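You operate a simulated robot arm through the tools that you are given. There is no shell and no other tool.

The job below is to be done with a simulated two-armed robot. You get a single attempt, and the scene is never put back.

Task
Raise both arms of the cloth stand and hang the pink dishcloth on the blue arm.
Fine: each arm level; the other dishcloth goes on the green arm.

Only the result counts: the job must be done as asked and must still hold three seconds after the hand-in. Knocking over, shifting, dropping, spilling or breaking anything else fails it. Flat cloth is picked up by pressing the open fingertips on it (5 to 10 N) and closing them slowly along it; thin cloth reads only 2 to 8 mm in the jaws.

Robot
Two 7-joint arms with two-finger grippers on one trunk that stands fixed in place. Base frame: the origin is at the foot of the trunk, x ahead of it, y to its left, z up. Units: m, rad, N and s.
The left shoulder is at [0.024, 0.219, 1.28], the right one opposite. With the tool pointing down near the work surface each hand reaches from about 0.1 to 0.72 m from the base axis, measured 20 degrees to its own side. Payload 2.2 kg a hand.
Tool frame (each hand has its own): the origin (TCP) lies between the finger pads and is the grasp point; the fingertips stand 0.019 m ahead of it; z points along the fingers, y is the line along which they close. Largest opening 0.116 m; the body of the gripper starts 0.07 m behind the TCP.
Orientation is that of the tool frame in the base frame, as a unit quaternion [x, y, z, w]. With the fingers straight down and closing along the base's y, the tool's x points along the base's -x, its y along +y and its z along -z.

Tools
- The arms move only by the tool drive_tool. It takes "left_motion", "right_motion" or both (then of equal length, played together; a hand with none holds still); each is a list of rows, each a list of 7 numbers: the shift along the tool's x, y, z in mm, then the turn, a rotation vector about the tool's x, y, z in rad, then the gripper command, from -1 (fully open) to 1 (shut), values between in proportion. In form: [[x, y, z, wx, wy, wz, jaw], ...]. A call has 1 to 20 rows; each row shifts and turns the commanded pose from where the row before left it, along the tool's axes as they then stand. Each row takes 0.2 s and may step no farther than 0.05 m and 0.15 rad from the row before; otherwise, or with a gripper value out of range, the whole call is refused. A pose out of reach is approached as far as the arm can. The call stops where the force on the tool passes 40 N (or 10 N more than at its start, if that is more) or the arm is blocked; 0.2 s more then pass. The fingers move at their own pace and stop on an object; they squeeze with about 42 N. The grip force told is the motor's: it shows also when the fingers shut on nothing. Time passes only in rows, and 0.2 s behind the last, so rows that do not move let the fingers close. The reply holds the time, the measured pose of the TCP, the force on the tool along the base axes, the opening and the grip force, in the units named above and with some noise, with the torque about the TCP (base axes, N m) and any sound that the robot's microphone picked up, and new pictures: "show" is both (left out), scene, wrist or none (wrist: the cameras of the hands that moved).
- Cameras (640 x 400 px; columns grow to the right, rows downward): "scene" is now at [0.1159, 0.0602, 1.478]; the picture's right is [0.60, -0.80, 0.00], its down [-0.26, -0.20, -0.95] and it looks along [0.75, 0.57, -0.33] (base axes); focal length 214 px, centre (320, 200). "left" rides on the left gripper at [0.069, 0.015, -0.097] in its tool frame; the picture's right is [-0.21, 0.98, 0.00], its down [-0.76, -0.17, -0.63] and it looks along [-0.62, -0.13, 0.78] (tool axes); focal length 251 px, centre (320, 200). "right" rides on the right gripper at [0.069, -0.015, -0.097] in its tool frame; the picture's right is [0.21, 0.98, 0.00], its down [-0.76, 0.17, -0.63] and it looks along [-0.62, 0.14, 0.77] (tool axes); focal length 251 px, centre (320, 200). There is no depth. A picture from a camera that has moved, and an enlarged one, comes with that camera's place and axes in the base frame and with its lens.
- lift_body(by): slides the trunk up (or, below 0, down) by that many m; the arms and the scene camera ride with it, the base frame stays. It gives what a move gives, with no picture.
- head_to(pan, tilt): turns the head with the scene camera to pan (to the left, within 1.396 rad either way) and tilt (down, from -0.506 to 1.204), counted from straight ahead of the robot. It gives what a move gives, and a new picture of the scene camera.
- close_up(camera, box): a new picture of the part [left, top, right, bottom] of that camera's present view, enlarged. The clock stands still meanwhile.
- hand_in(): hands the job in; it is judged then, once.

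Places have to be worked out from the pictures, the camera data and where the tool is seen. Open the grippers and draw the arms clear of the work before you hand the job in, unless the task says otherwise.

The tools are called after ">>>" as a command line: name --argument value ..., lists and objects as JSON in quotes. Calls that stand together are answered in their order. drive_tool: Moves the arms, as the interface text tells. Its arguments: {"type":"object","properties":{"left_motion":{"type":"array"},"right_motion":{"type":"array"},"show":{"type":"string","enum":["both","scene","wrist","none"]}},"required":[]} The other tools are called the same way: lift_body (by) slides the trunk up or down; head_to (pan, tilt) turns the head that bears the scene camera; close_up (camera, box) takes an enlarged picture of a part of a camera's view; hand_in () hands the job in.

At the start:

```text
time: 0.0
left_position: [0.3761, 0.5379, 1.3867]
left_tcp_rot: [-0.001, 1.0, -0.001, -0.001]
left_wrist_force: [0.0, 0.9, 0.3]
left_wrist_torque: [0.0, 0.02, 0.0]
left_finger_gap: 0.1162
left_finger_force: 0.1
right_position: [0.3231, 0.065, 1.4175]
right_tcp_rot: [0.0, 1.0, 0.001, 0.0]
right_wrist_force: [-0.5, 0.3, -0.3]
right_wrist_torque: [0.04, -0.01, 0.02]
right_finger_gap: 0.1159
right_finger_force: 0.1
trunk travel left (down, up): [-0.425, 0.065]
head pan, tilt: [0.649, 0.328]
```

scene: 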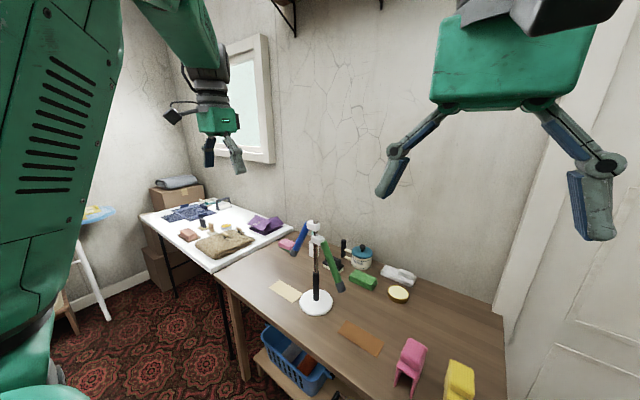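
right: 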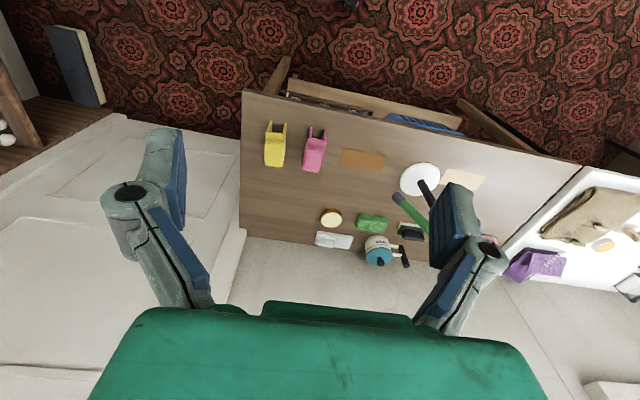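
left: 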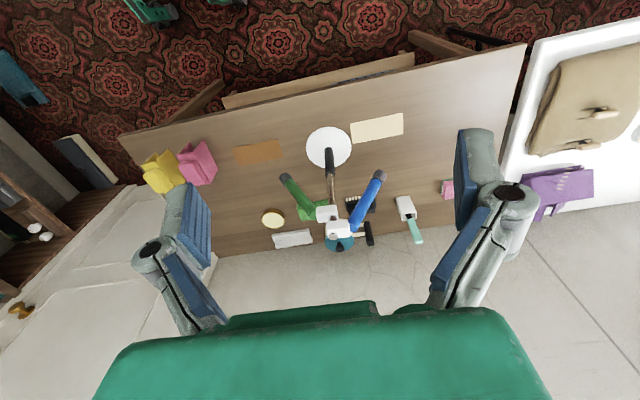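

The stand with folded blue and green arms sits mid-table; cloths seem to be the flat tan/orange pieces or the pink/yellow things near the right edge. I take close-ups to see which is which.

>>> close_up --camera "scene" --box '[240, 200, 440, 325]'

>>> close_up --camera "scene" --box '[340, 275, 540, 400]'

>>> close_up --camera "left" --box '[120, 100, 440, 300]'

>>> close_up --camera "right" --box '[220, 90, 540, 290]'

```text
3.20 times, centred on (340, 262) of scene
camera zoom: at [0.1159, 0.0602, 1.478], right [0.6, -0.8, 0.0], down [-0.26, -0.2, -0.95], along [0.75, 0.57, -0.33], focal length 686 px, centre (256, 0)
```

zoom: 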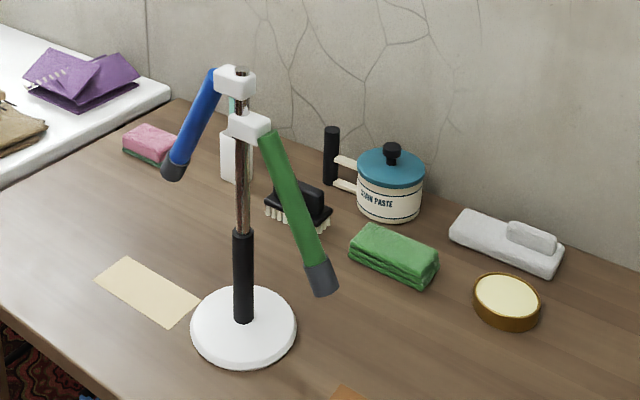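

```text
3.20 times, centred on (440, 338) of scene
camera zoom: at [0.1159, 0.0602, 1.478], right [0.6, -0.8, 0.0], down [-0.26, -0.2, -0.95], along [0.75, 0.57, -0.33], focal length 686 px, centre (-64, -240)
```

zoom: 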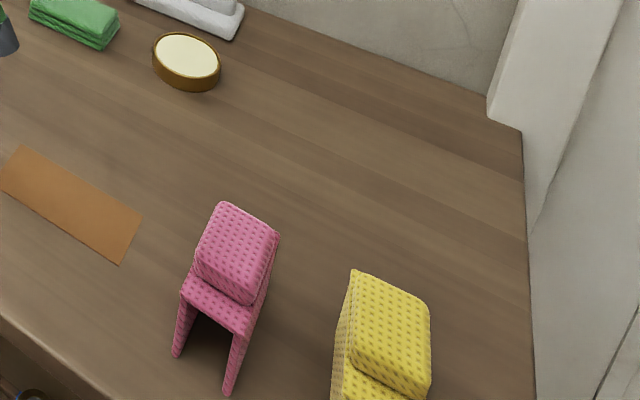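

```text
2.00 times, centred on (280, 200) of left
camera zoom: at [0.3068, 0.5529, 1.485], right [0.21, 0.98, 0.0], down [0.76, -0.17, 0.63], along [0.62, -0.14, -0.77], focal length 503 px, centre (400, 200)
```

zoom: 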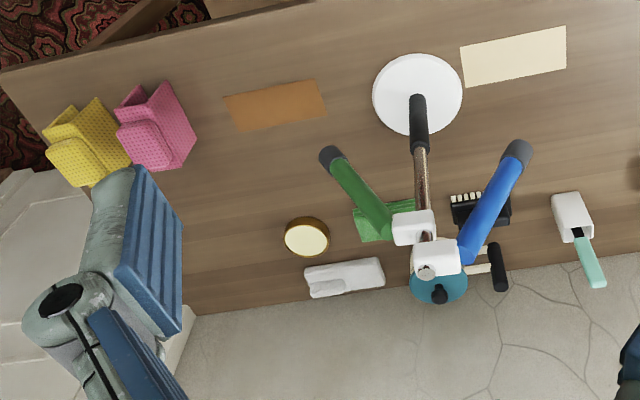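

```text
2.00 times, centred on (380, 190) of right
camera zoom: at [0.255, 0.0484, 1.5136], right [-0.21, 0.98, 0.0], down [0.76, 0.17, 0.63], along [0.62, 0.14, -0.78], focal length 503 px, centre (200, 220)
```

zoom: 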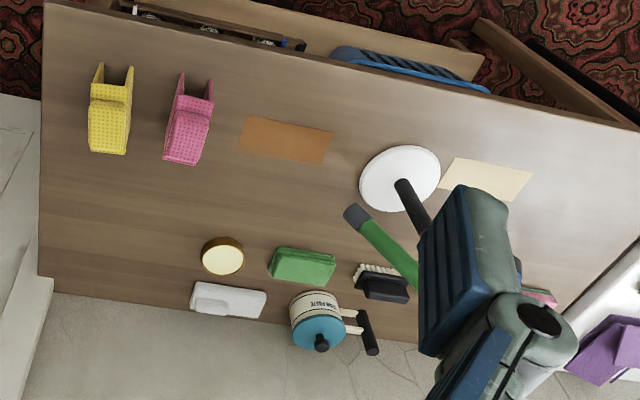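

The stand stands near (0.67, 0.50) with its pole top at z≈1.15; the arms hang down along ±y in the plane x≈0.66, and the pink and yellow cloths stand like saddles near (0.61, 0.11) and (0.61, 0.0). I move the left hand forward and tilt its tool to point ahead, both to look closer and to test reach.

>>> drive_tool --left_motion '[[-20, 0, 30, 0, 0, 0, -1], [-20, 0, 40, 0, 0, 0, -1], [-10, 0, 40, 0, 0, 0, -1], [0, 0, 40, 0, 0, 0, -1], [0, 0, 0, 0, -0.1428, 0, -1], [0, 0, 0, 0, -0.1428, 0, -1], [0, 0, 0, 0, -0.1428, 0, -1], [0, 0, 0, 0, -0.1428, 0, -1], [0, 0, 0, 0, -0.1428, 0, -1], [0, 0, 0, 0, -0.1428, 0, -1], [0, 0, 0, 0, -0.1428, 0, -1], [0, 0, 0, 0, -0.1428, 0, -1], [0, 0, 0, 0, -0.1428, 0, -1], [0, 0, 0, 0, -0.1428, 0, -1], [0, 0, 0, 0, -0.1428, 0, -1], [0, 0, 0, 0, 0, 0, -1]]' --show "both"

```text
time: 3.4
left_position: [0.423, 0.5375, 1.2387]
left_tcp_rot: [0.0, 0.707, 0.001, 0.707]
left_wrist_force: [-0.1, -0.4, 0.2]
left_wrist_torque: [0.0, 0.02, 0.01]
left_finger_gap: 0.1159
left_finger_force: 0.0
right_position: [0.3196, 0.0633, 1.4175]
right_tcp_rot: [0.0, 1.0, 0.001, 0.001]
right_wrist_force: [-0.4, -0.6, 1.0]
right_wrist_torque: [-0.04, -0.05, -0.02]
right_finger_gap: 0.116
right_finger_force: 0.2
trunk travel left (down, up): [-0.425, 0.065]
head pan, tilt: [0.649, 0.328]
camera scene: at [0.1156, 0.0629, 1.4779], right [0.6, -0.8, 0.0], down [-0.26, -0.2, -0.94], along [0.75, 0.57, -0.33], focal length 214 px, centre (320, 200)
camera left: at [0.3266, 0.5518, 1.1707], right [0.0, 0.98, 0.22], down [-0.63, -0.17, 0.76], along [0.77, -0.14, 0.62], focal length 251 px, centre (320, 200)
```

scene: 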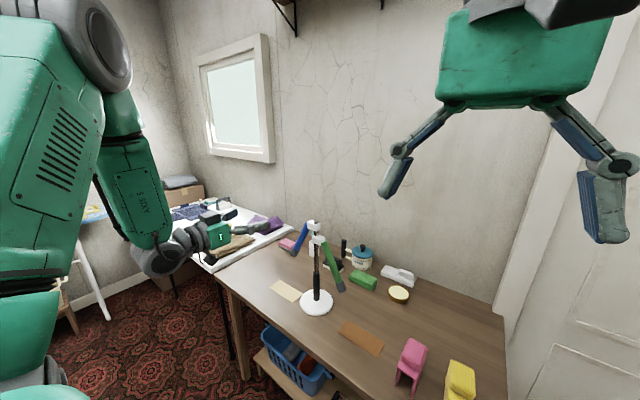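
left: 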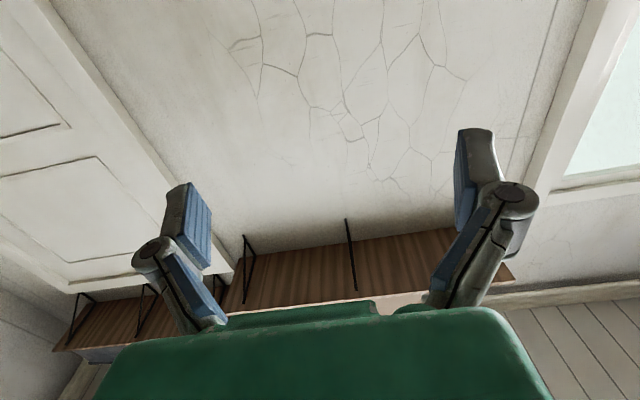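

The horizontal tool pose is reachable. I zoom in tight on the stand and on the cloths from the scene camera for finer geometry.

>>> close_up --camera "scene" --box '[270, 210, 366, 270]'

>>> close_up --camera "scene" --box '[270, 260, 366, 320]'

>>> close_up --camera "scene" --box '[380, 325, 490, 400]'

```text
6.67 times, centred on (318, 240) of scene
camera zoom: at [0.1156, 0.0629, 1.4779], right [0.6, -0.8, 0.0], down [-0.26, -0.2, -0.94], along [0.75, 0.57, -0.33], focal length 1430 px, centre (333, -67)
```

zoom: 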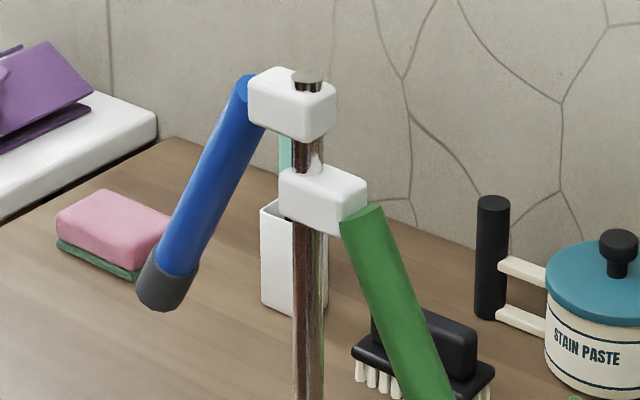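

```text
6.67 times, centred on (318, 290) of scene
camera zoom: at [0.1156, 0.0629, 1.4779], right [0.6, -0.8, 0.0], down [-0.26, -0.2, -0.94], along [0.75, 0.57, -0.33], focal length 1430 px, centre (333, -400)
```

zoom: 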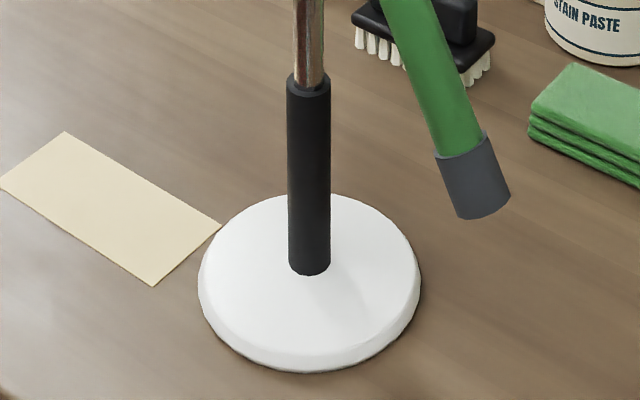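

```text
5.33 times, centred on (435, 362) of scene
camera zoom: at [0.1156, 0.0629, 1.4779], right [0.6, -0.8, 0.0], down [-0.26, -0.2, -0.94], along [0.75, 0.57, -0.33], focal length 1144 px, centre (-293, -667)
```

zoom: 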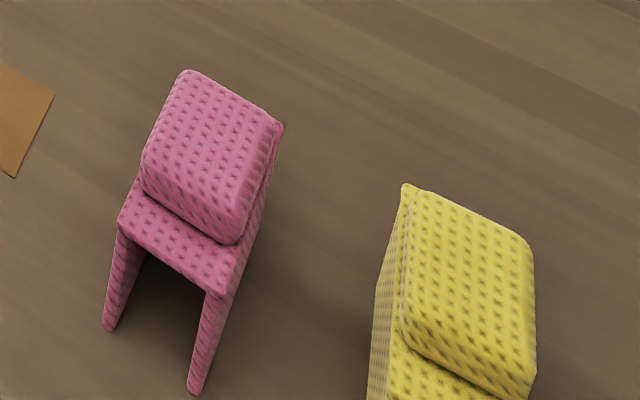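

The arms hang about 63° below level: the blue one runs from about (y 0.528, z 1.145) down to (0.61, 0.98), roughly 22 mm thick. I bring the left hand in front of the blue arm's outer half, roll the jaws square to it and part-close them into a loose fork.

>>> drive_tool --left_motion '[[42, 10, 0, 0, 0, 0, -1], [42, 10, 0, 0, 0, 0, -1], [42, 10, 0, 0, 0, 0, -0.5], [42, 10, 0, 0, 0, 0, 0.0], [41, 10, 0, 0, 0, 0, 0.138], [0, 0, 0, 0, 0, 0.12, 0.138], [0, 0, 0, 0, 0, 0.12, 0.138], [0, 0, 0, 0, 0, 0.12, 0.138], [0, 0, 0, 0, 0, 0.117, 0.138], [0, 0, 30, 0, 0, 0, 0.138], [0, 0, 30, 0, 0, 0, 0.138], [0, 0, 0, 0, 0, 0, 0.138]]' --show "both"

>>> close_up --camera "scene" --box '[240, 200, 368, 280]'

```text
time: 6.0
left_position: [0.5174, 0.6008, 1.03]
left_tcp_rot: [0.166, 0.687, 0.169, 0.687]
left_wrist_force: [0.7, -0.6, 0.8]
left_wrist_torque: [-0.02, -0.04, 0.01]
left_finger_gap: 0.05
left_finger_force: 0.0
left hand out of reach, approached as far as the arm can: row 7, 8, 9
right_position: [0.3191, 0.0631, 1.4193]
right_tcp_rot: [0.0, 1.0, 0.002, 0.0]
right_wrist_force: [-1.1, 0.3, -0.2]
right_wrist_torque: [0.01, -0.02, -0.02]
right_finger_gap: 0.1163
right_finger_force: 0.0
trunk travel left (down, up): [-0.425, 0.065]
head pan, tilt: [0.649, 0.328]
camera scene: at [0.1167, 0.0613, 1.4779], right [0.6, -0.8, 0.0], down [-0.26, -0.2, -0.94], along [0.75, 0.57, -0.33], focal length 214 px, centre (320, 200)
camera left: at [0.4215, 0.6448, 0.9772], right [0.0, 0.77, 0.64], down [-0.63, -0.5, 0.59], along [0.77, -0.4, 0.49], focal length 251 px, centre (320, 200)
```

scene: 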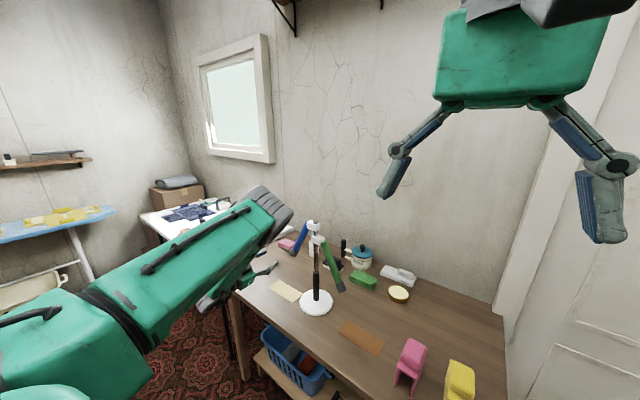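
left: 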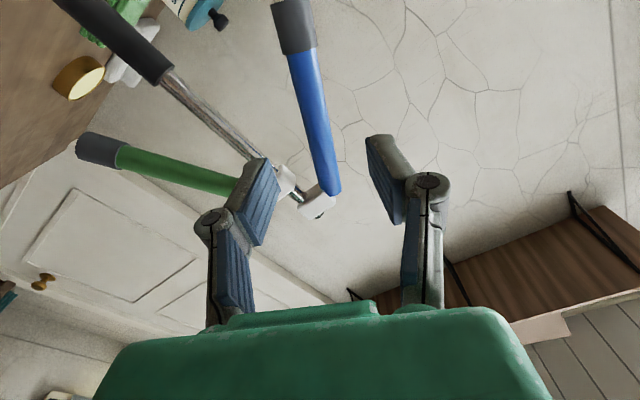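

```text
5.00 times, centred on (304, 240) of scene
camera zoom: at [0.1167, 0.0613, 1.4779], right [0.6, -0.8, 0.0], down [-0.26, -0.2, -0.94], along [0.75, 0.57, -0.33], focal length 1072 px, centre (400, 0)
```

zoom: 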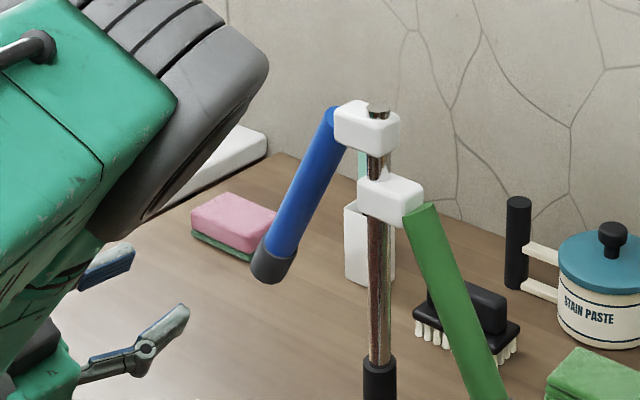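

Triangulating both views puts the blue arm in the plane x≈0.67, from (y 0.533, z 1.137) to (0.622, 0.972). The fork is 9 mm off its axis, so I centre it and push it forward around the arm.

>>> drive_tool --left_motion '[[0, -9, 10, 0, 0, 0, 0.138], [0, 0, 30, 0, 0, 0, 0.138], [0, 0, 30, 0, 0, 0, 0.138], [0, 0, 25, 0, 0, 0, 0.138], [0, 0, 20, 0, 0, 0, 0.138], [0, 0, 0, 0, 0, 0, 0.138]]' --show "both"

>>> close_up --camera "scene" --box '[240, 200, 368, 280]'

```text
time: 7.4
left_position: [0.6325, 0.5933, 1.0263]
left_tcp_rot: [0.166, 0.688, 0.165, 0.687]
left_wrist_force: [0.0, -1.2, 0.3]
left_wrist_torque: [0.01, -0.02, 0.0]
left_finger_gap: 0.05
left_finger_force: 0.0
right_position: [0.3189, 0.0633, 1.4176]
right_tcp_rot: [0.001, 1.0, 0.002, 0.0]
right_wrist_force: [0.3, -0.4, 0.3]
right_wrist_torque: [0.01, -0.01, 0.01]
right_finger_gap: 0.116
right_finger_force: 0.0
trunk travel left (down, up): [-0.425, 0.065]
head pan, tilt: [0.649, 0.328]
camera scene: at [0.1171, 0.0613, 1.4778], right [0.6, -0.8, 0.0], down [-0.26, -0.2, -0.94], along [0.75, 0.57, -0.33], focal length 214 px, centre (320, 200)
camera left: at [0.5352, 0.6381, 0.9739], right [0.0, 0.77, 0.64], down [-0.63, -0.49, 0.6], along [0.77, -0.41, 0.49], focal length 251 px, centre (320, 200)
```

scene: 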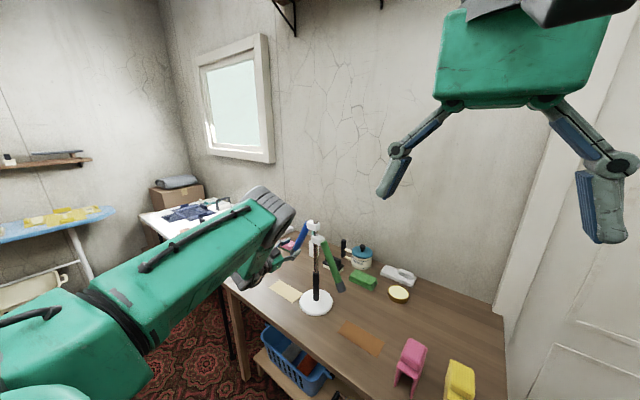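
left: 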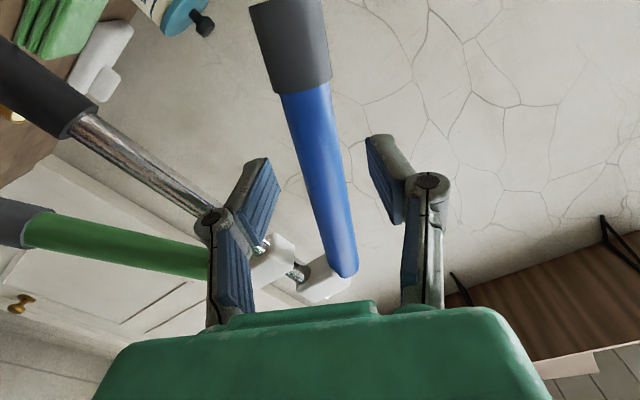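

```text
5.00 times, centred on (304, 240) of scene
camera zoom: at [0.1171, 0.0613, 1.4778], right [0.6, -0.8, 0.0], down [-0.26, -0.2, -0.94], along [0.75, 0.57, -0.33], focal length 1072 px, centre (400, 0)
```

zoom: 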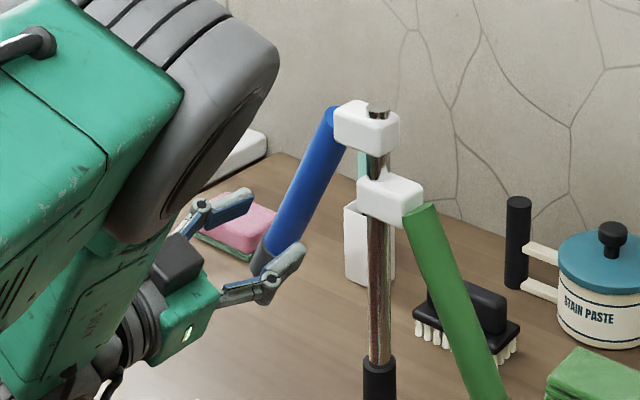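

The arm passes between the fingers with room on both sides, no contact. I go the last 37 mm forward so the pads straddle it, then narrow the fork to about 36 mm.

>>> drive_tool --left_motion '[[0, 3, 20, 0, 0, 0, 0.138], [0, 0, 17, 0, 0, 0, 0.138], [0, 0, 0, 0, 0, 0, 0.38], [0, 0, 0, 0, 0, 0, 0.38], [0, 0, 0, 0, 0, 0, 0.38]]' --show "wrist"

>>> close_up --camera "scene" --box '[240, 200, 368, 280]'

```text
time: 8.6
left_position: [0.6697, 0.5965, 1.0283]
left_tcp_rot: [0.166, 0.687, 0.168, 0.687]
left_wrist_force: [-0.2, -0.2, 0.4]
left_wrist_torque: [-0.02, -0.02, 0.01]
left_finger_gap: 0.0359
left_finger_force: 0.1
right_position: [0.3202, 0.0627, 1.4176]
right_tcp_rot: [0.0, 1.0, 0.001, -0.001]
right_wrist_force: [0.0, 0.5, -0.5]
right_wrist_torque: [-0.03, -0.01, 0.01]
right_finger_gap: 0.1159
right_finger_force: 0.0
trunk travel left (down, up): [-0.425, 0.065]
head pan, tilt: [0.649, 0.328]
camera left: at [0.5725, 0.6405, 0.9749], right [0.0, 0.77, 0.64], down [-0.63, -0.5, 0.6], along [0.77, -0.4, 0.49], focal length 251 px, centre (320, 200)
```

left: 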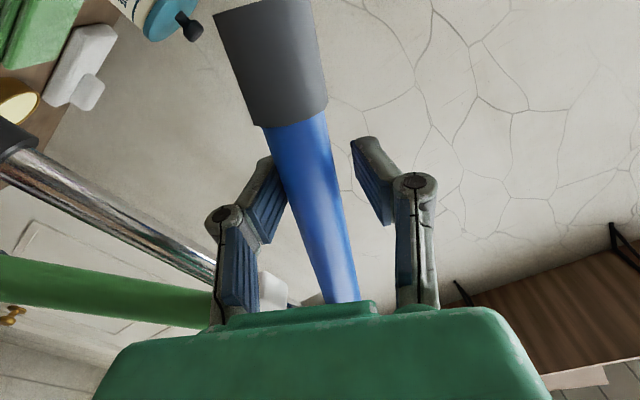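

```text
5.00 times, centred on (304, 240) of scene
camera zoom: at [0.1175, 0.0613, 1.4778], right [0.6, -0.8, 0.0], down [-0.26, -0.2, -0.94], along [0.75, 0.57, -0.33], focal length 1072 px, centre (400, 0)
```

zoom: 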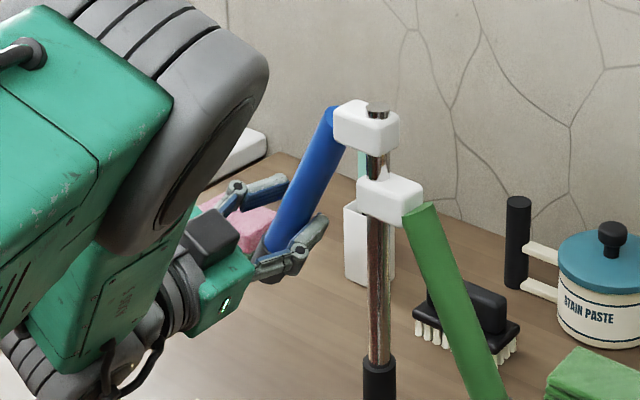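

The fork straddles the blue arm without force. I start swinging it up along its arc in small steps, watching force and the stand.

>>> drive_tool --left_motion '[[-0.4, 6.8, 0, 0, 0, 0.054, 0.38], [-0.4, 6.8, 0, 0, 0, 0.054, 0.38], [-0.4, 6.8, 0, 0, 0, 0.054, 0.38], [-0.4, 6.8, 0, 0, 0, 0.054, 0.38], [0, 0, 0, 0, 0, 0, 0.38]]' --show "wrist"

>>> close_up --camera "scene" --box '[240, 200, 368, 280]'

```text
time: 9.8
left_position: [0.6755, 0.6509, 1.0681]
left_tcp_rot: [0.242, 0.668, 0.234, 0.664]
left_wrist_force: [0.6, 0.0, -1.5]
left_wrist_torque: [0.05, 0.01, -0.02]
left_finger_gap: 0.0366
left_finger_force: 0.3
left hand out of reach, approached as far as the arm can: row 1, 2, 3, 4
right_position: [0.3198, 0.0617, 1.4184]
right_tcp_rot: [0.0, 1.0, 0.001, 0.0]
right_wrist_force: [0.0, -0.9, -0.5]
right_wrist_torque: [-0.03, 0.0, -0.03]
right_finger_gap: 0.1162
right_finger_force: 0.0
trunk travel left (down, up): [-0.425, 0.065]
head pan, tilt: [0.649, 0.328]
camera left: at [0.5788, 0.7068, 1.0261], right [0.01, 0.62, 0.78], down [-0.63, -0.6, 0.49], along [0.77, -0.5, 0.39], focal length 251 px, centre (320, 200)
```

left: 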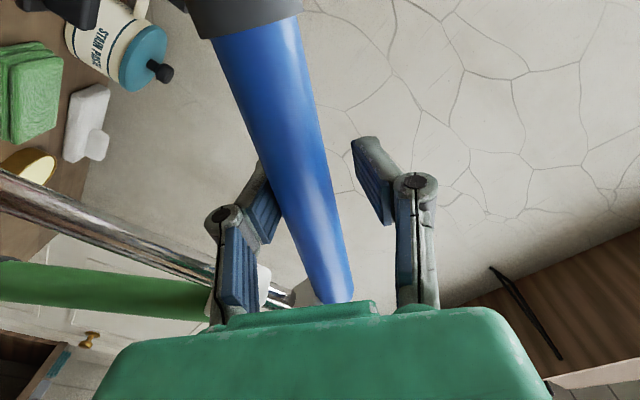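

```text
5.00 times, centred on (304, 240) of scene
camera zoom: at [0.1177, 0.0617, 1.4778], right [0.6, -0.8, 0.0], down [-0.26, -0.2, -0.94], along [0.75, 0.57, -0.33], focal length 1072 px, centre (400, 0)
```

zoom: 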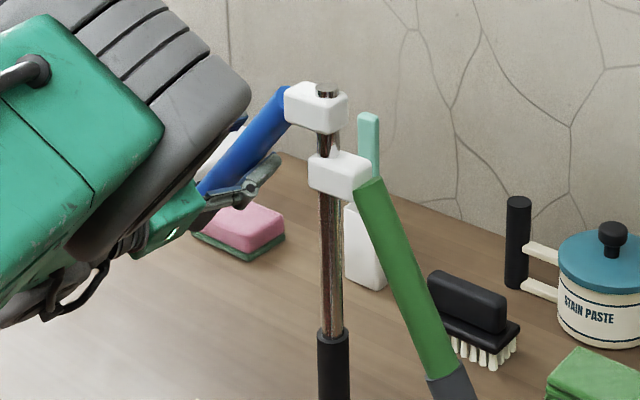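

The hand hit a joint limit and drifted sideways, and the stand appears to have slid toward +y. I look at the whole stand before doing anything else.

>>> close_up --camera "scene" --box '[240, 205, 400, 325]'

>>> close_up --camera "scene" --box '[270, 260, 366, 320]'

```text
3.33 times, centred on (320, 265) of scene
camera zoom: at [0.1177, 0.0617, 1.4778], right [0.6, -0.8, 0.0], down [-0.26, -0.2, -0.94], along [0.75, 0.57, -0.33], focal length 715 px, centre (320, -17)
```

zoom: 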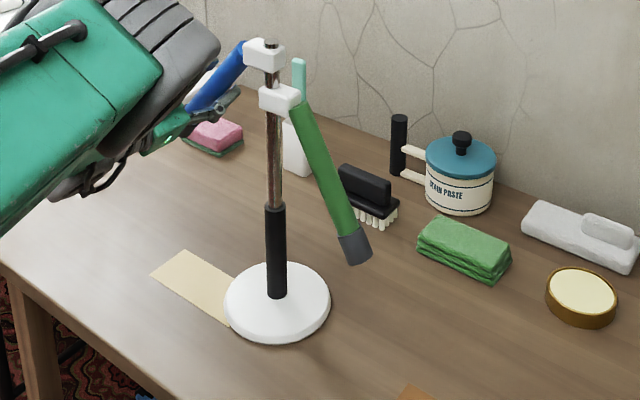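

```text
6.67 times, centred on (318, 290) of scene
camera zoom: at [0.1177, 0.0617, 1.4778], right [0.6, -0.8, 0.0], down [-0.26, -0.2, -0.94], along [0.75, 0.57, -0.33], focal length 1430 px, centre (333, -400)
```

zoom: 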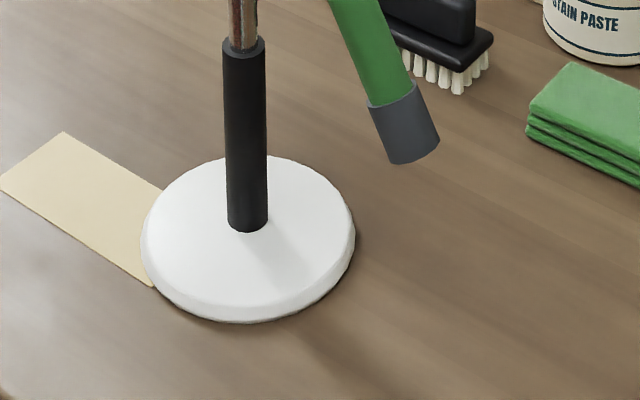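

The stand slid about 50 mm toward +y but is upright, and the arm rose to about −47°; the roll pose is at the arm's limit. I open the fork wide and back out in cautious steps, unrolling as I go.

>>> drive_tool --left_motion '[[0, 0, 0, 0, 0, 0, 0.0], [0, 0, 0, 0, 0, 0, -0.6], [0, 0, 0, 0, 0, 0, -1], [0, 0, -15, 0, 0, 0, -1]]' --show "wrist"

>>> close_up --camera "scene" --box '[240, 205, 400, 325]'

```text
time: 10.8
left_position: [0.6607, 0.6547, 1.0717]
left_tcp_rot: [0.242, 0.667, 0.235, 0.665]
left_wrist_force: [-0.1, -0.5, -0.1]
left_wrist_torque: [-0.01, 0.02, 0.0]
left_finger_gap: 0.1161
left_finger_force: 0.1
left hand out of reach, approached as far as the arm can: row 4
right_position: [0.3192, 0.0627, 1.4184]
right_tcp_rot: [0.0, 1.0, 0.001, 0.0]
right_wrist_force: [-0.3, 0.1, -0.3]
right_wrist_torque: [-0.04, 0.01, -0.01]
right_finger_gap: 0.1163
right_finger_force: 0.1
trunk travel left (down, up): [-0.425, 0.065]
head pan, tilt: [0.649, 0.328]
camera left: at [0.5639, 0.7108, 1.0295], right [0.01, 0.62, 0.79], down [-0.63, -0.6, 0.48], along [0.77, -0.5, 0.39], focal length 251 px, centre (320, 200)
```

left: 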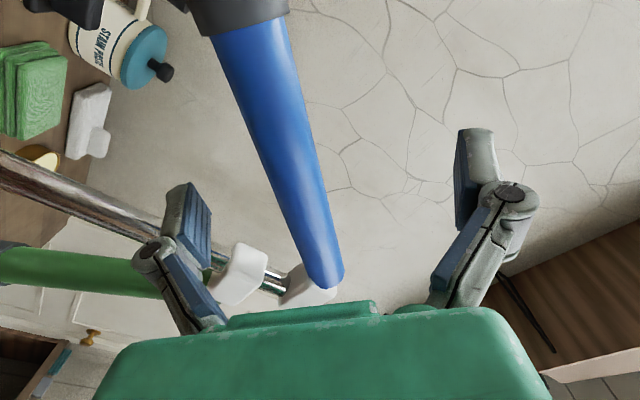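

```text
3.33 times, centred on (320, 265) of scene
camera zoom: at [0.1167, 0.0618, 1.4779], right [0.6, -0.8, 0.0], down [-0.26, -0.2, -0.94], along [0.75, 0.57, -0.33], focal length 715 px, centre (320, -17)
```

zoom: 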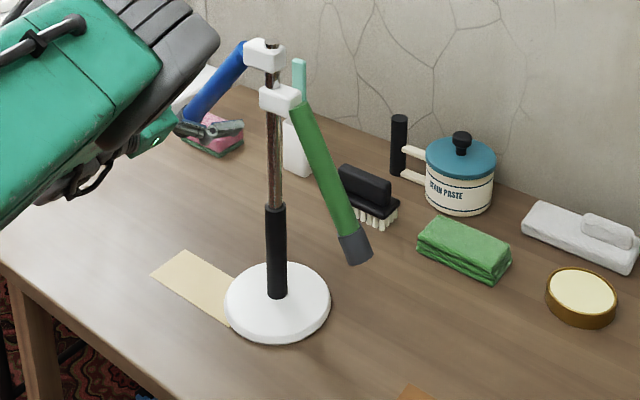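

The blue arm held its new angle by friction, and the stand is steady. I back out further while unrolling.

>>> drive_tool --left_motion '[[0, 0, -15, 0, 0, -0.08, -1], [0, 0, -20, 0, 0, -0.08, -1], [0, 0, -20, 0, 0, -0.08, -1]]' --show "wrist"

```text
time: 11.6
left_position: [0.6063, 0.6566, 1.0713]
left_tcp_rot: [0.158, 0.689, 0.159, 0.689]
left_wrist_force: [0.8, -1.2, -1.3]
left_wrist_torque: [0.02, -0.03, 0.01]
left_finger_gap: 0.1158
left_finger_force: 0.0
right_position: [0.3203, 0.0634, 1.4188]
right_tcp_rot: [0.0, 1.0, 0.001, 0.0]
right_wrist_force: [0.5, 0.5, 0.2]
right_wrist_torque: [-0.02, 0.01, -0.01]
right_finger_gap: 0.116
right_finger_force: 0.1
trunk travel left (down, up): [-0.425, 0.065]
head pan, tilt: [0.649, 0.328]
camera left: at [0.5091, 0.6988, 1.0172], right [0.0, 0.78, 0.62], down [-0.63, -0.48, 0.61], along [0.77, -0.39, 0.5], focal length 251 px, centre (320, 200)
```

left: 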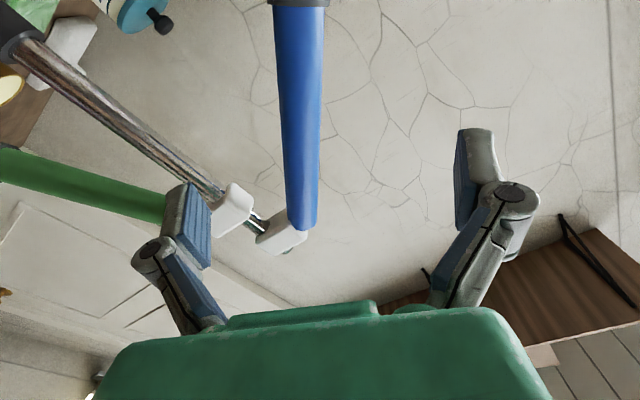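

Back within reach at roll 0.45. I retract to x≈0.45, unroll fully and tilt the tool 30° down so that I can next push the stand back to its place low on the pole sleeve.

>>> drive_tool --left_motion '[[0, 0, -30, 0, 0, -0.075, -1], [0, 0, -30, 0, 0, -0.075, -1], [0, 0, -30, 0, 0, -0.075, -0.5], [0, 0, -30, 0, 0, -0.075, 0], [0, 0, -30, 0, 0, -0.075, 0], [0, 0, 0, 0, 0, -0.075, 0], [0, 0, 0, 0, 0.131, 0, 0], [0, 0, 0, 0, 0.131, 0, 0], [0, 0, 0, 0, 0.131, 0, 0], [0, 0, 0, 0, 0.131, 0, 0]]' --show "scene"

>>> lift_body --by -0.15

>>> head_to --pan 0.66 --tilt 0.33

```text
time: 13.8
left_position: [0.4558, 0.6539, 1.0718]
left_tcp_rot: [-0.001, 0.867, 0.003, 0.499]
left_wrist_force: [-0.5, -0.2, -0.2]
left_wrist_torque: [0.0, -0.02, 0.04]
left_finger_gap: 0.0582
left_finger_force: 0.1
right_position: [0.3202, 0.0624, 1.4184]
right_tcp_rot: [0.0, 1.0, 0.001, 0.0]
right_wrist_force: [-0.4, 0.0, -0.2]
right_wrist_torque: [0.01, 0.01, -0.01]
right_finger_gap: 0.1161
right_finger_force: 0.1
trunk travel left (down, up): [-0.425, 0.065]
head pan, tilt: [0.649, 0.328]
camera scene: at [0.1166, 0.0608, 1.4779], right [0.61, -0.8, 0.0], down [-0.26, -0.2, -0.94], along [0.75, 0.57, -0.33], focal length 214 px, centre (320, 200)
```

scene: 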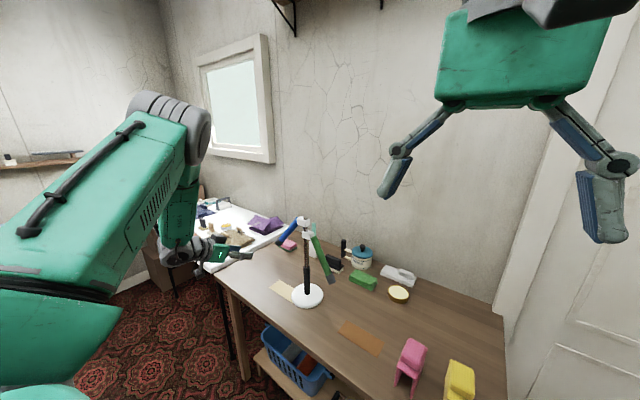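

```text
time: 15.6
left_position: [0.4557, 0.6549, 0.9213]
left_tcp_rot: [0.0, 0.866, 0.002, 0.5]
left_wrist_force: [0.6, -0.2, -0.6]
left_wrist_torque: [-0.01, -0.02, -0.01]
left_finger_gap: 0.058
left_finger_force: 0.1
right_position: [0.3195, 0.0623, 1.2689]
right_tcp_rot: [0.0, 1.0, 0.0, 0.001]
right_wrist_force: [-0.4, 0.0, 0.6]
right_wrist_torque: [-0.03, 0.0, -0.02]
right_finger_gap: 0.1161
right_finger_force: 0.0
trunk travel left (down, up): [-0.275, 0.215]
head pan, tilt: [0.649, 0.328]
```

```text
time: 16.2
left_position: [0.4566, 0.6544, 0.9202]
left_tcp_rot: [0.001, 0.866, 0.001, 0.5]
left_wrist_force: [0.1, -0.5, -0.4]
left_wrist_torque: [-0.01, 0.01, 0.0]
left_finger_gap: 0.0578
left_finger_force: 0.0
right_position: [0.3203, 0.0631, 1.268]
right_tcp_rot: [0.001, 1.0, 0.0, 0.0]
right_wrist_force: [0.6, -0.1, -0.2]
right_wrist_torque: [-0.01, 0.01, 0.02]
right_finger_gap: 0.1159
right_finger_force: 0.1
trunk travel left (down, up): [-0.275, 0.215]
head pan, tilt: [0.66, 0.33]
camera scene: at [0.1151, 0.0623, 1.3278], right [0.61, -0.79, 0.0], down [-0.26, -0.2, -0.94], along [0.75, 0.58, -0.33], focal length 214 px, centre (320, 200)
```

scene: 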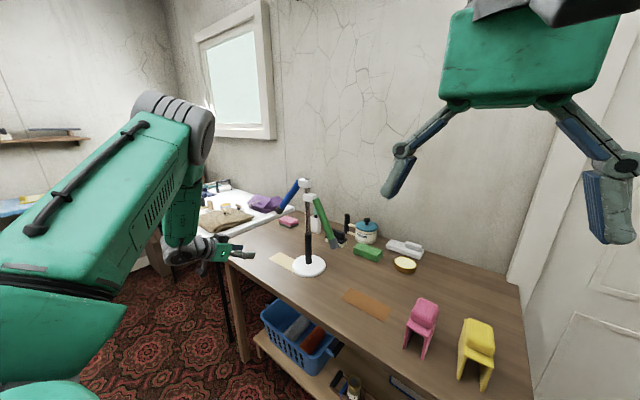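

The trunk is 0.15 m lower; the left hand waits at (0.457, 0.654, 0.920) on the +y side of the stand. I check both views before pushing low on the sleeve.

>>> close_up --camera "left" --box '[0, 0, 640, 400]'

>>> close_up --camera "scene" --box '[220, 160, 380, 280]'

```text
1.00 times, centred on (320, 200) of left (not enlarged: the box is as wide or as high as the picture)
camera zoom: at [0.3379, 0.6693, 0.9112], right [0.11, 0.98, 0.19], down [-0.17, -0.17, 0.97], along [0.98, -0.14, 0.15], focal length 251 px, centre (320, 200)
```

zoom: 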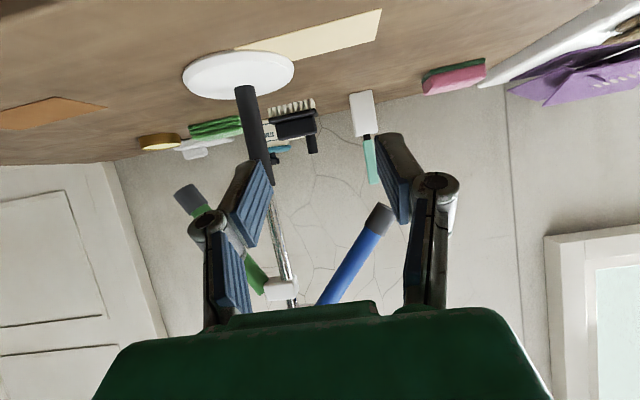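

```text
3.33 times, centred on (300, 220) of scene
camera zoom: at [0.1151, 0.0623, 1.3278], right [0.61, -0.79, 0.0], down [-0.26, -0.2, -0.94], along [0.75, 0.58, -0.33], focal length 715 px, centre (387, 133)
```

zoom: 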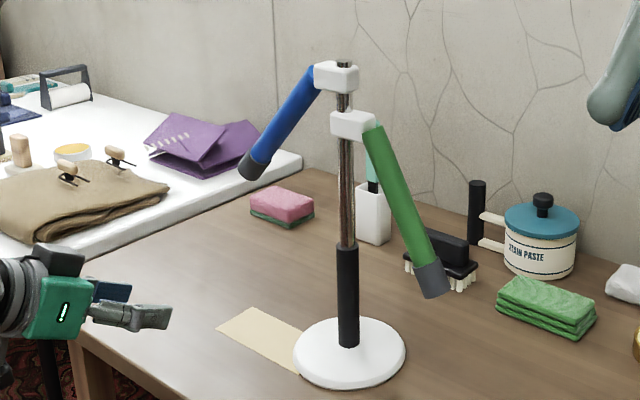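

The stand now stands at about (0.668, 0.550); its old place was (0.667, 0.500). I close the jaws and move in beside the sleeve at y≈0.615, z≈0.85, still clear of it.

>>> drive_tool --left_motion '[[0, -20, 0, 0, 0, 0, 0.6], [0, -20, 0, 0, 0, 0, 1], [-7.2, 0, 36, 0, 0, 0, 1], [-7.2, 0, 36, 0, 0, 0, 1], [-7.2, 0, 36, 0, 0, 0, 1], [-7.2, 0, 36, 0, 0, 0, 1], [0, 0, 0, 0, 0, 0, 1]]' --show "wrist"

>>> close_up --camera "scene" --box '[220, 160, 380, 280]'

```text
time: 17.8
left_position: [0.595, 0.6158, 0.8758]
left_tcp_rot: [0.0, 0.865, 0.002, 0.501]
left_wrist_force: [0.2, -1.7, -0.1]
left_wrist_torque: [0.02, -0.01, 0.01]
left_finger_gap: 0.0
left_finger_force: 28.3
right_position: [0.3192, 0.0627, 1.2692]
right_tcp_rot: [0.0, 1.0, 0.001, 0.0]
right_wrist_force: [-0.2, 0.1, -0.4]
right_wrist_torque: [-0.02, -0.05, 0.0]
right_finger_gap: 0.1161
right_finger_force: 0.1
trunk travel left (down, up): [-0.275, 0.215]
head pan, tilt: [0.66, 0.33]
camera left: at [0.4776, 0.6306, 0.8654], right [0.11, 0.98, 0.19], down [-0.17, -0.17, 0.97], along [0.98, -0.14, 0.15], focal length 251 px, centre (320, 200)
```

left: 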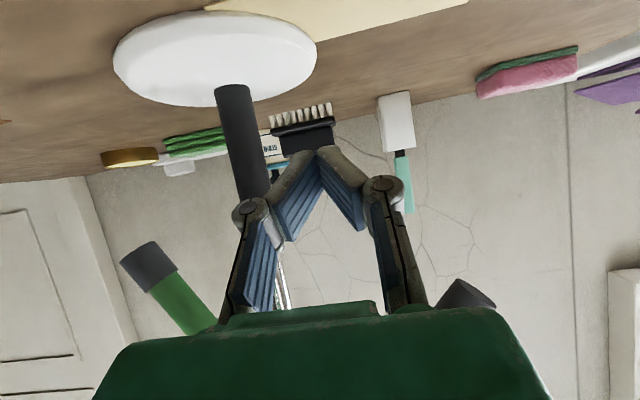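

```text
3.33 times, centred on (300, 220) of scene
camera zoom: at [0.1151, 0.0616, 1.3279], right [0.61, -0.79, 0.0], down [-0.26, -0.2, -0.94], along [0.75, 0.58, -0.33], focal length 715 px, centre (387, 133)
```

zoom: 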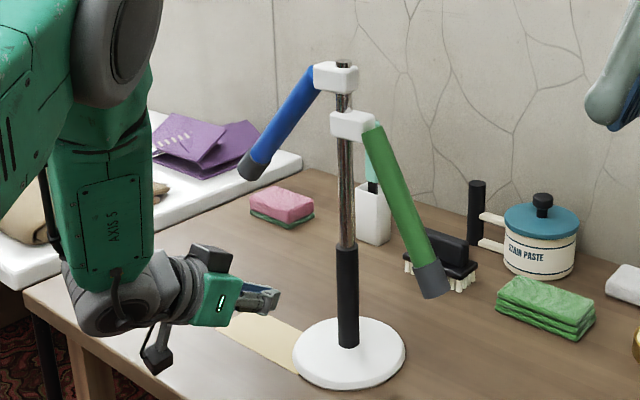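

The closed fingers are beside the sleeve with clearance. I advance to x≈0.66 and come up close to the sleeve in y.

>>> drive_tool --left_motion '[[-7.6, 0, 33, 0, 0, 0, 1], [-7.6, 0, 33, 0, 0, 0, 1], [0, -10, 0, 0, 0, 0, 1], [0, -10, 0, 0, 0, 0, 1], [0, -10, 0, 0, 0, 0, 1], [0, 0, 0, 0, 0, 0, 1]]' --show "wrist"

>>> close_up --camera "scene" --box '[220, 160, 380, 280]'

```text
time: 19.2
left_position: [0.6599, 0.5846, 0.8543]
left_tcp_rot: [0.001, 0.866, 0.001, 0.499]
left_wrist_force: [-0.1, -0.4, 0.1]
left_wrist_torque: [0.0, 0.02, -0.01]
left_finger_gap: 0.0003
left_finger_force: 28.5
right_position: [0.319, 0.0634, 1.2684]
right_tcp_rot: [0.0, 1.0, 0.001, 0.0]
right_wrist_force: [0.0, -0.8, 0.3]
right_wrist_torque: [-0.02, 0.03, -0.01]
right_finger_gap: 0.1158
right_finger_force: 0.1
trunk travel left (down, up): [-0.275, 0.215]
head pan, tilt: [0.66, 0.33]
camera left: at [0.5416, 0.5989, 0.8435], right [0.11, 0.98, 0.19], down [-0.17, -0.17, 0.97], along [0.98, -0.14, 0.15], focal length 251 px, centre (320, 200)
```

left: 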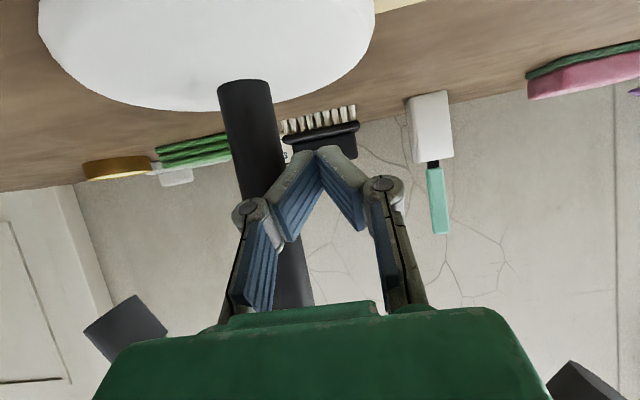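

```text
3.33 times, centred on (300, 220) of scene
camera zoom: at [0.1161, 0.0616, 1.3277], right [0.61, -0.79, 0.0], down [-0.26, -0.2, -0.94], along [0.75, 0.58, -0.33], focal length 715 px, centre (387, 133)
```

zoom: 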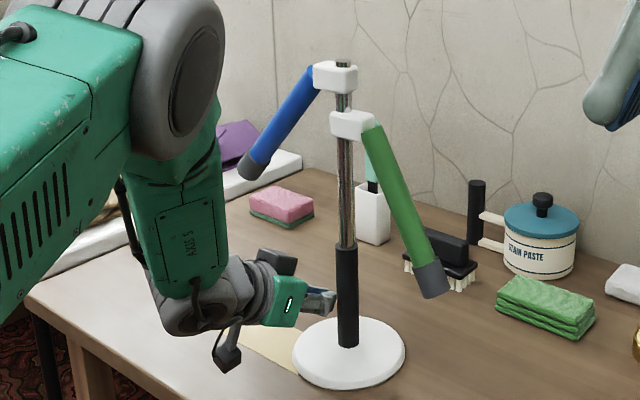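

Fingertips are right next to the sleeve, no force. I push gently toward −y at low height.

>>> drive_tool --left_motion '[[0, -5, 0, 0, 0, 0, 1], [0, -5, 0, 0, 0, 0, 1], [0, -5, 0, 0, 0, 0, 1], [0, -5, 0, 0, 0, 0, 1], [0, -5, 0, 0, 0, 0, 1], [0, 0, 0, 0, 0, 0, 1]]' --show "wrist"

>>> close_up --camera "scene" --box '[220, 160, 380, 280]'

```text
time: 20.6
left_position: [0.6592, 0.5593, 0.8533]
left_tcp_rot: [0.0, 0.866, 0.002, 0.5]
left_wrist_force: [-0.2, 0.9, -0.1]
left_wrist_torque: [-0.02, 0.02, 0.01]
left_finger_gap: 0.0004
left_finger_force: 28.7
right_position: [0.3193, 0.0629, 1.2689]
right_tcp_rot: [0.001, 1.0, 0.001, 0.001]
right_wrist_force: [-0.5, 0.2, -0.3]
right_wrist_torque: [-0.01, 0.0, 0.02]
right_finger_gap: 0.1161
right_finger_force: 0.0
trunk travel left (down, up): [-0.275, 0.215]
head pan, tilt: [0.66, 0.33]
camera left: at [0.5413, 0.575, 0.844], right [0.11, 0.98, 0.19], down [-0.17, -0.17, 0.97], along [0.98, -0.14, 0.15], focal length 251 px, centre (320, 200)
```

left: 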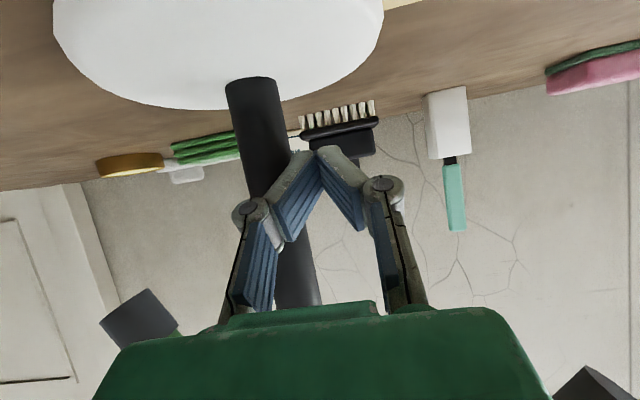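

```text
3.33 times, centred on (300, 220) of scene
camera zoom: at [0.1161, 0.0618, 1.3277], right [0.61, -0.79, 0.0], down [-0.26, -0.2, -0.94], along [0.75, 0.58, -0.33], focal length 715 px, centre (387, 133)
```

zoom: 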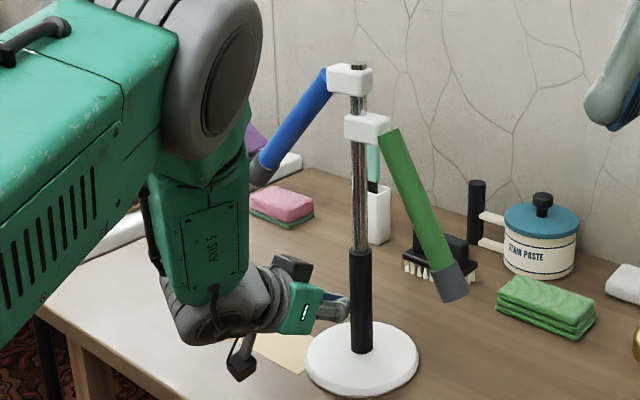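

The stand slides upright without tipping; it is now at y≈0.531. I push about 30 mm more.

>>> drive_tool --left_motion '[[0, -5, 0, 0, 0, 0, 1], [0, -5, 0, 0, 0, 0, 1], [0, -5, 0, 0, 0, 0, 1], [0, -5, 0, 0, 0, 0, 1], [0, -5, 0, 0, 0, 0, 1], [0, -4, 0, 0, 0, 0, 1], [0, 0, 0, 0, 0, 0, 1]]' --show "none"

>>> close_up --camera "scene" --box '[220, 160, 380, 280]'

```text
time: 22.2
left_position: [0.6589, 0.5314, 0.8544]
left_tcp_rot: [0.001, 0.866, 0.002, 0.5]
left_wrist_force: [-0.4, 1.5, 0.0]
left_wrist_torque: [0.0, 0.0, -0.02]
left_finger_gap: 0.0
left_finger_force: 28.4
right_position: [0.3197, 0.0629, 1.269]
right_tcp_rot: [0.0, 1.0, 0.0, 0.0]
right_wrist_force: [-0.1, -0.6, 0.9]
right_wrist_torque: [-0.01, 0.04, -0.03]
right_finger_gap: 0.1161
right_finger_force: 0.1
trunk travel left (down, up): [-0.275, 0.215]
head pan, tilt: [0.66, 0.33]
```

```text
3.33 times, centred on (300, 220) of scene
camera zoom: at [0.1161, 0.0614, 1.3278], right [0.61, -0.79, 0.0], down [-0.26, -0.2, -0.94], along [0.75, 0.58, -0.33], focal length 715 px, centre (387, 133)
```

zoom: 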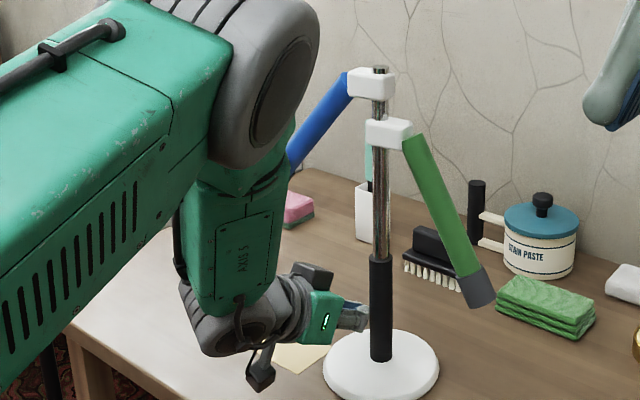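

The stand is at y≈0.505, nearly home. I nudge 6 mm more, then back off sideways and retract.

>>> drive_tool --left_motion '[[0, -3, 0, 0, 0, 0, 1], [0, -3, 0, 0, 0, 0, 1], [0, 0, 0, 0, 0, 0, 1], [0, 10, 0, 0, 0, 0, 1], [0, 20, 0, 0, 0, 0, 1], [5, 10, -30, 0, 0, 0, 1], [5, 0, -40, 0, 0, 0, 1], [5, 0, -40, 0, 0, 0, 1], [0, 0, -40, 0, 0, 0, 1], [0, 0, 0, 0, 0, 0, 1]]' --show "both"

>>> close_up --camera "scene" --box '[220, 160, 380, 280]'

```text
time: 24.4
left_position: [0.5243, 0.5653, 0.9184]
left_tcp_rot: [0.001, 0.867, 0.001, 0.499]
left_wrist_force: [0.0, -0.9, 0.0]
left_wrist_torque: [-0.02, -0.01, -0.03]
left_finger_gap: 0.0
left_finger_force: 28.7
right_position: [0.3205, 0.0628, 1.2677]
right_tcp_rot: [0.0, 1.0, 0.0, -0.001]
right_wrist_force: [-1.0, 1.4, 0.1]
right_wrist_torque: [0.05, 0.04, -0.06]
right_finger_gap: 0.1157
right_finger_force: 0.1
trunk travel left (down, up): [-0.275, 0.215]
head pan, tilt: [0.66, 0.33]
camera scene: at [0.1165, 0.0615, 1.3276], right [0.61, -0.79, 0.0], down [-0.26, -0.2, -0.94], along [0.75, 0.58, -0.33], focal length 214 px, centre (320, 200)
camera left: at [0.4064, 0.5803, 0.908], right [0.11, 0.98, 0.19], down [-0.17, -0.17, 0.97], along [0.98, -0.14, 0.15], focal length 251 px, centre (320, 200)
```

scene: 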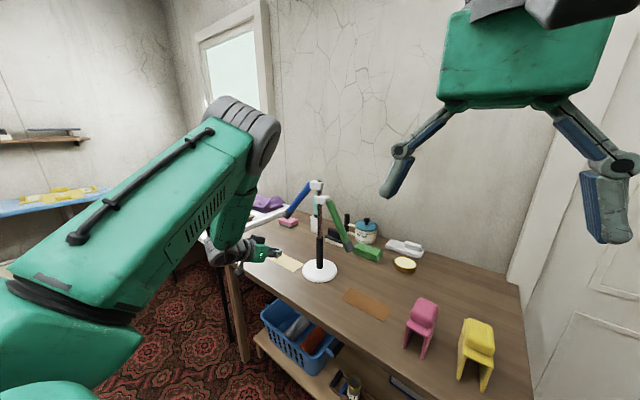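
left: 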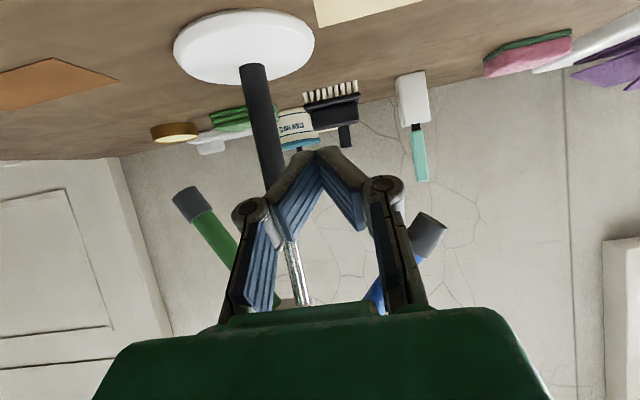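

```text
3.33 times, centred on (300, 220) of scene
camera zoom: at [0.1165, 0.0615, 1.3276], right [0.61, -0.79, 0.0], down [-0.26, -0.2, -0.94], along [0.75, 0.58, -0.33], focal length 715 px, centre (387, 133)
```

zoom: 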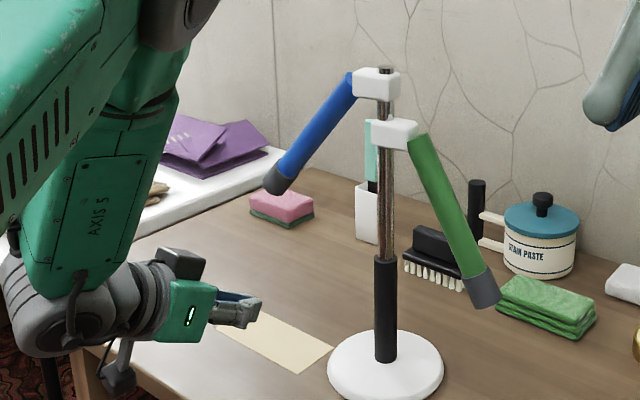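

The stand is back at its old spot. Rolling the other way (negative) should stay inside the joint range, so I pull back, level the tool and test a large negative roll in free space.

>>> drive_tool --left_motion '[[-27, 17, -27, 0, 0, 0, 0.5], [-27, 17, -27, 0, 0, 0, 0.2], [-27, 16, -27, 0, 0, 0, 0], [0, 0, 0, 0, -0.131, 0, 0], [0, 0, 0, 0, -0.131, 0, 0], [0, 0, 0, 0, -0.131, 0, 0], [0, 0, 0, 0, -0.131, 0, 0], [0, 0, 0, 0, 0, -0.14, 0], [0, 0, 0, 0, 0, -0.14, 0], [0, 0, 0, 0, 0, -0.14, 0], [0, 0, 0, 0, 0, -0.14, 0], [0, 0, 0, 0, 0, -0.14, 0], [0, 0, 0, 0, 0, -0.14, 0], [0, 0, 0, 0, 0, 0, 0]]' --show "wrist"

```text
time: 27.4
left_position: [0.4934, 0.6139, 1.0264]
left_tcp_rot: [-0.287, 0.646, -0.288, 0.646]
left_wrist_force: [0.5, 0.1, 0.2]
left_wrist_torque: [0.03, -0.07, 0.02]
left_finger_gap: 0.058
left_finger_force: 0.1
right_position: [0.3211, 0.0628, 1.2673]
right_tcp_rot: [0.0, 1.0, 0.001, 0.0]
right_wrist_force: [0.2, -0.3, -0.1]
right_wrist_torque: [-0.02, -0.01, 0.01]
right_finger_gap: 0.1159
right_finger_force: 0.1
trunk travel left (down, up): [-0.275, 0.215]
head pan, tilt: [0.66, 0.33]
camera left: at [0.3969, 0.572, 0.9702], right [0.0, 0.81, -0.58], down [-0.63, 0.45, 0.63], along [0.77, 0.37, 0.51], focal length 251 px, centre (320, 200)
```

left: 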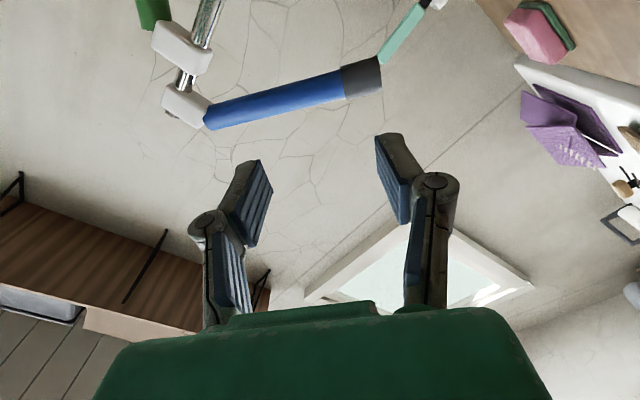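

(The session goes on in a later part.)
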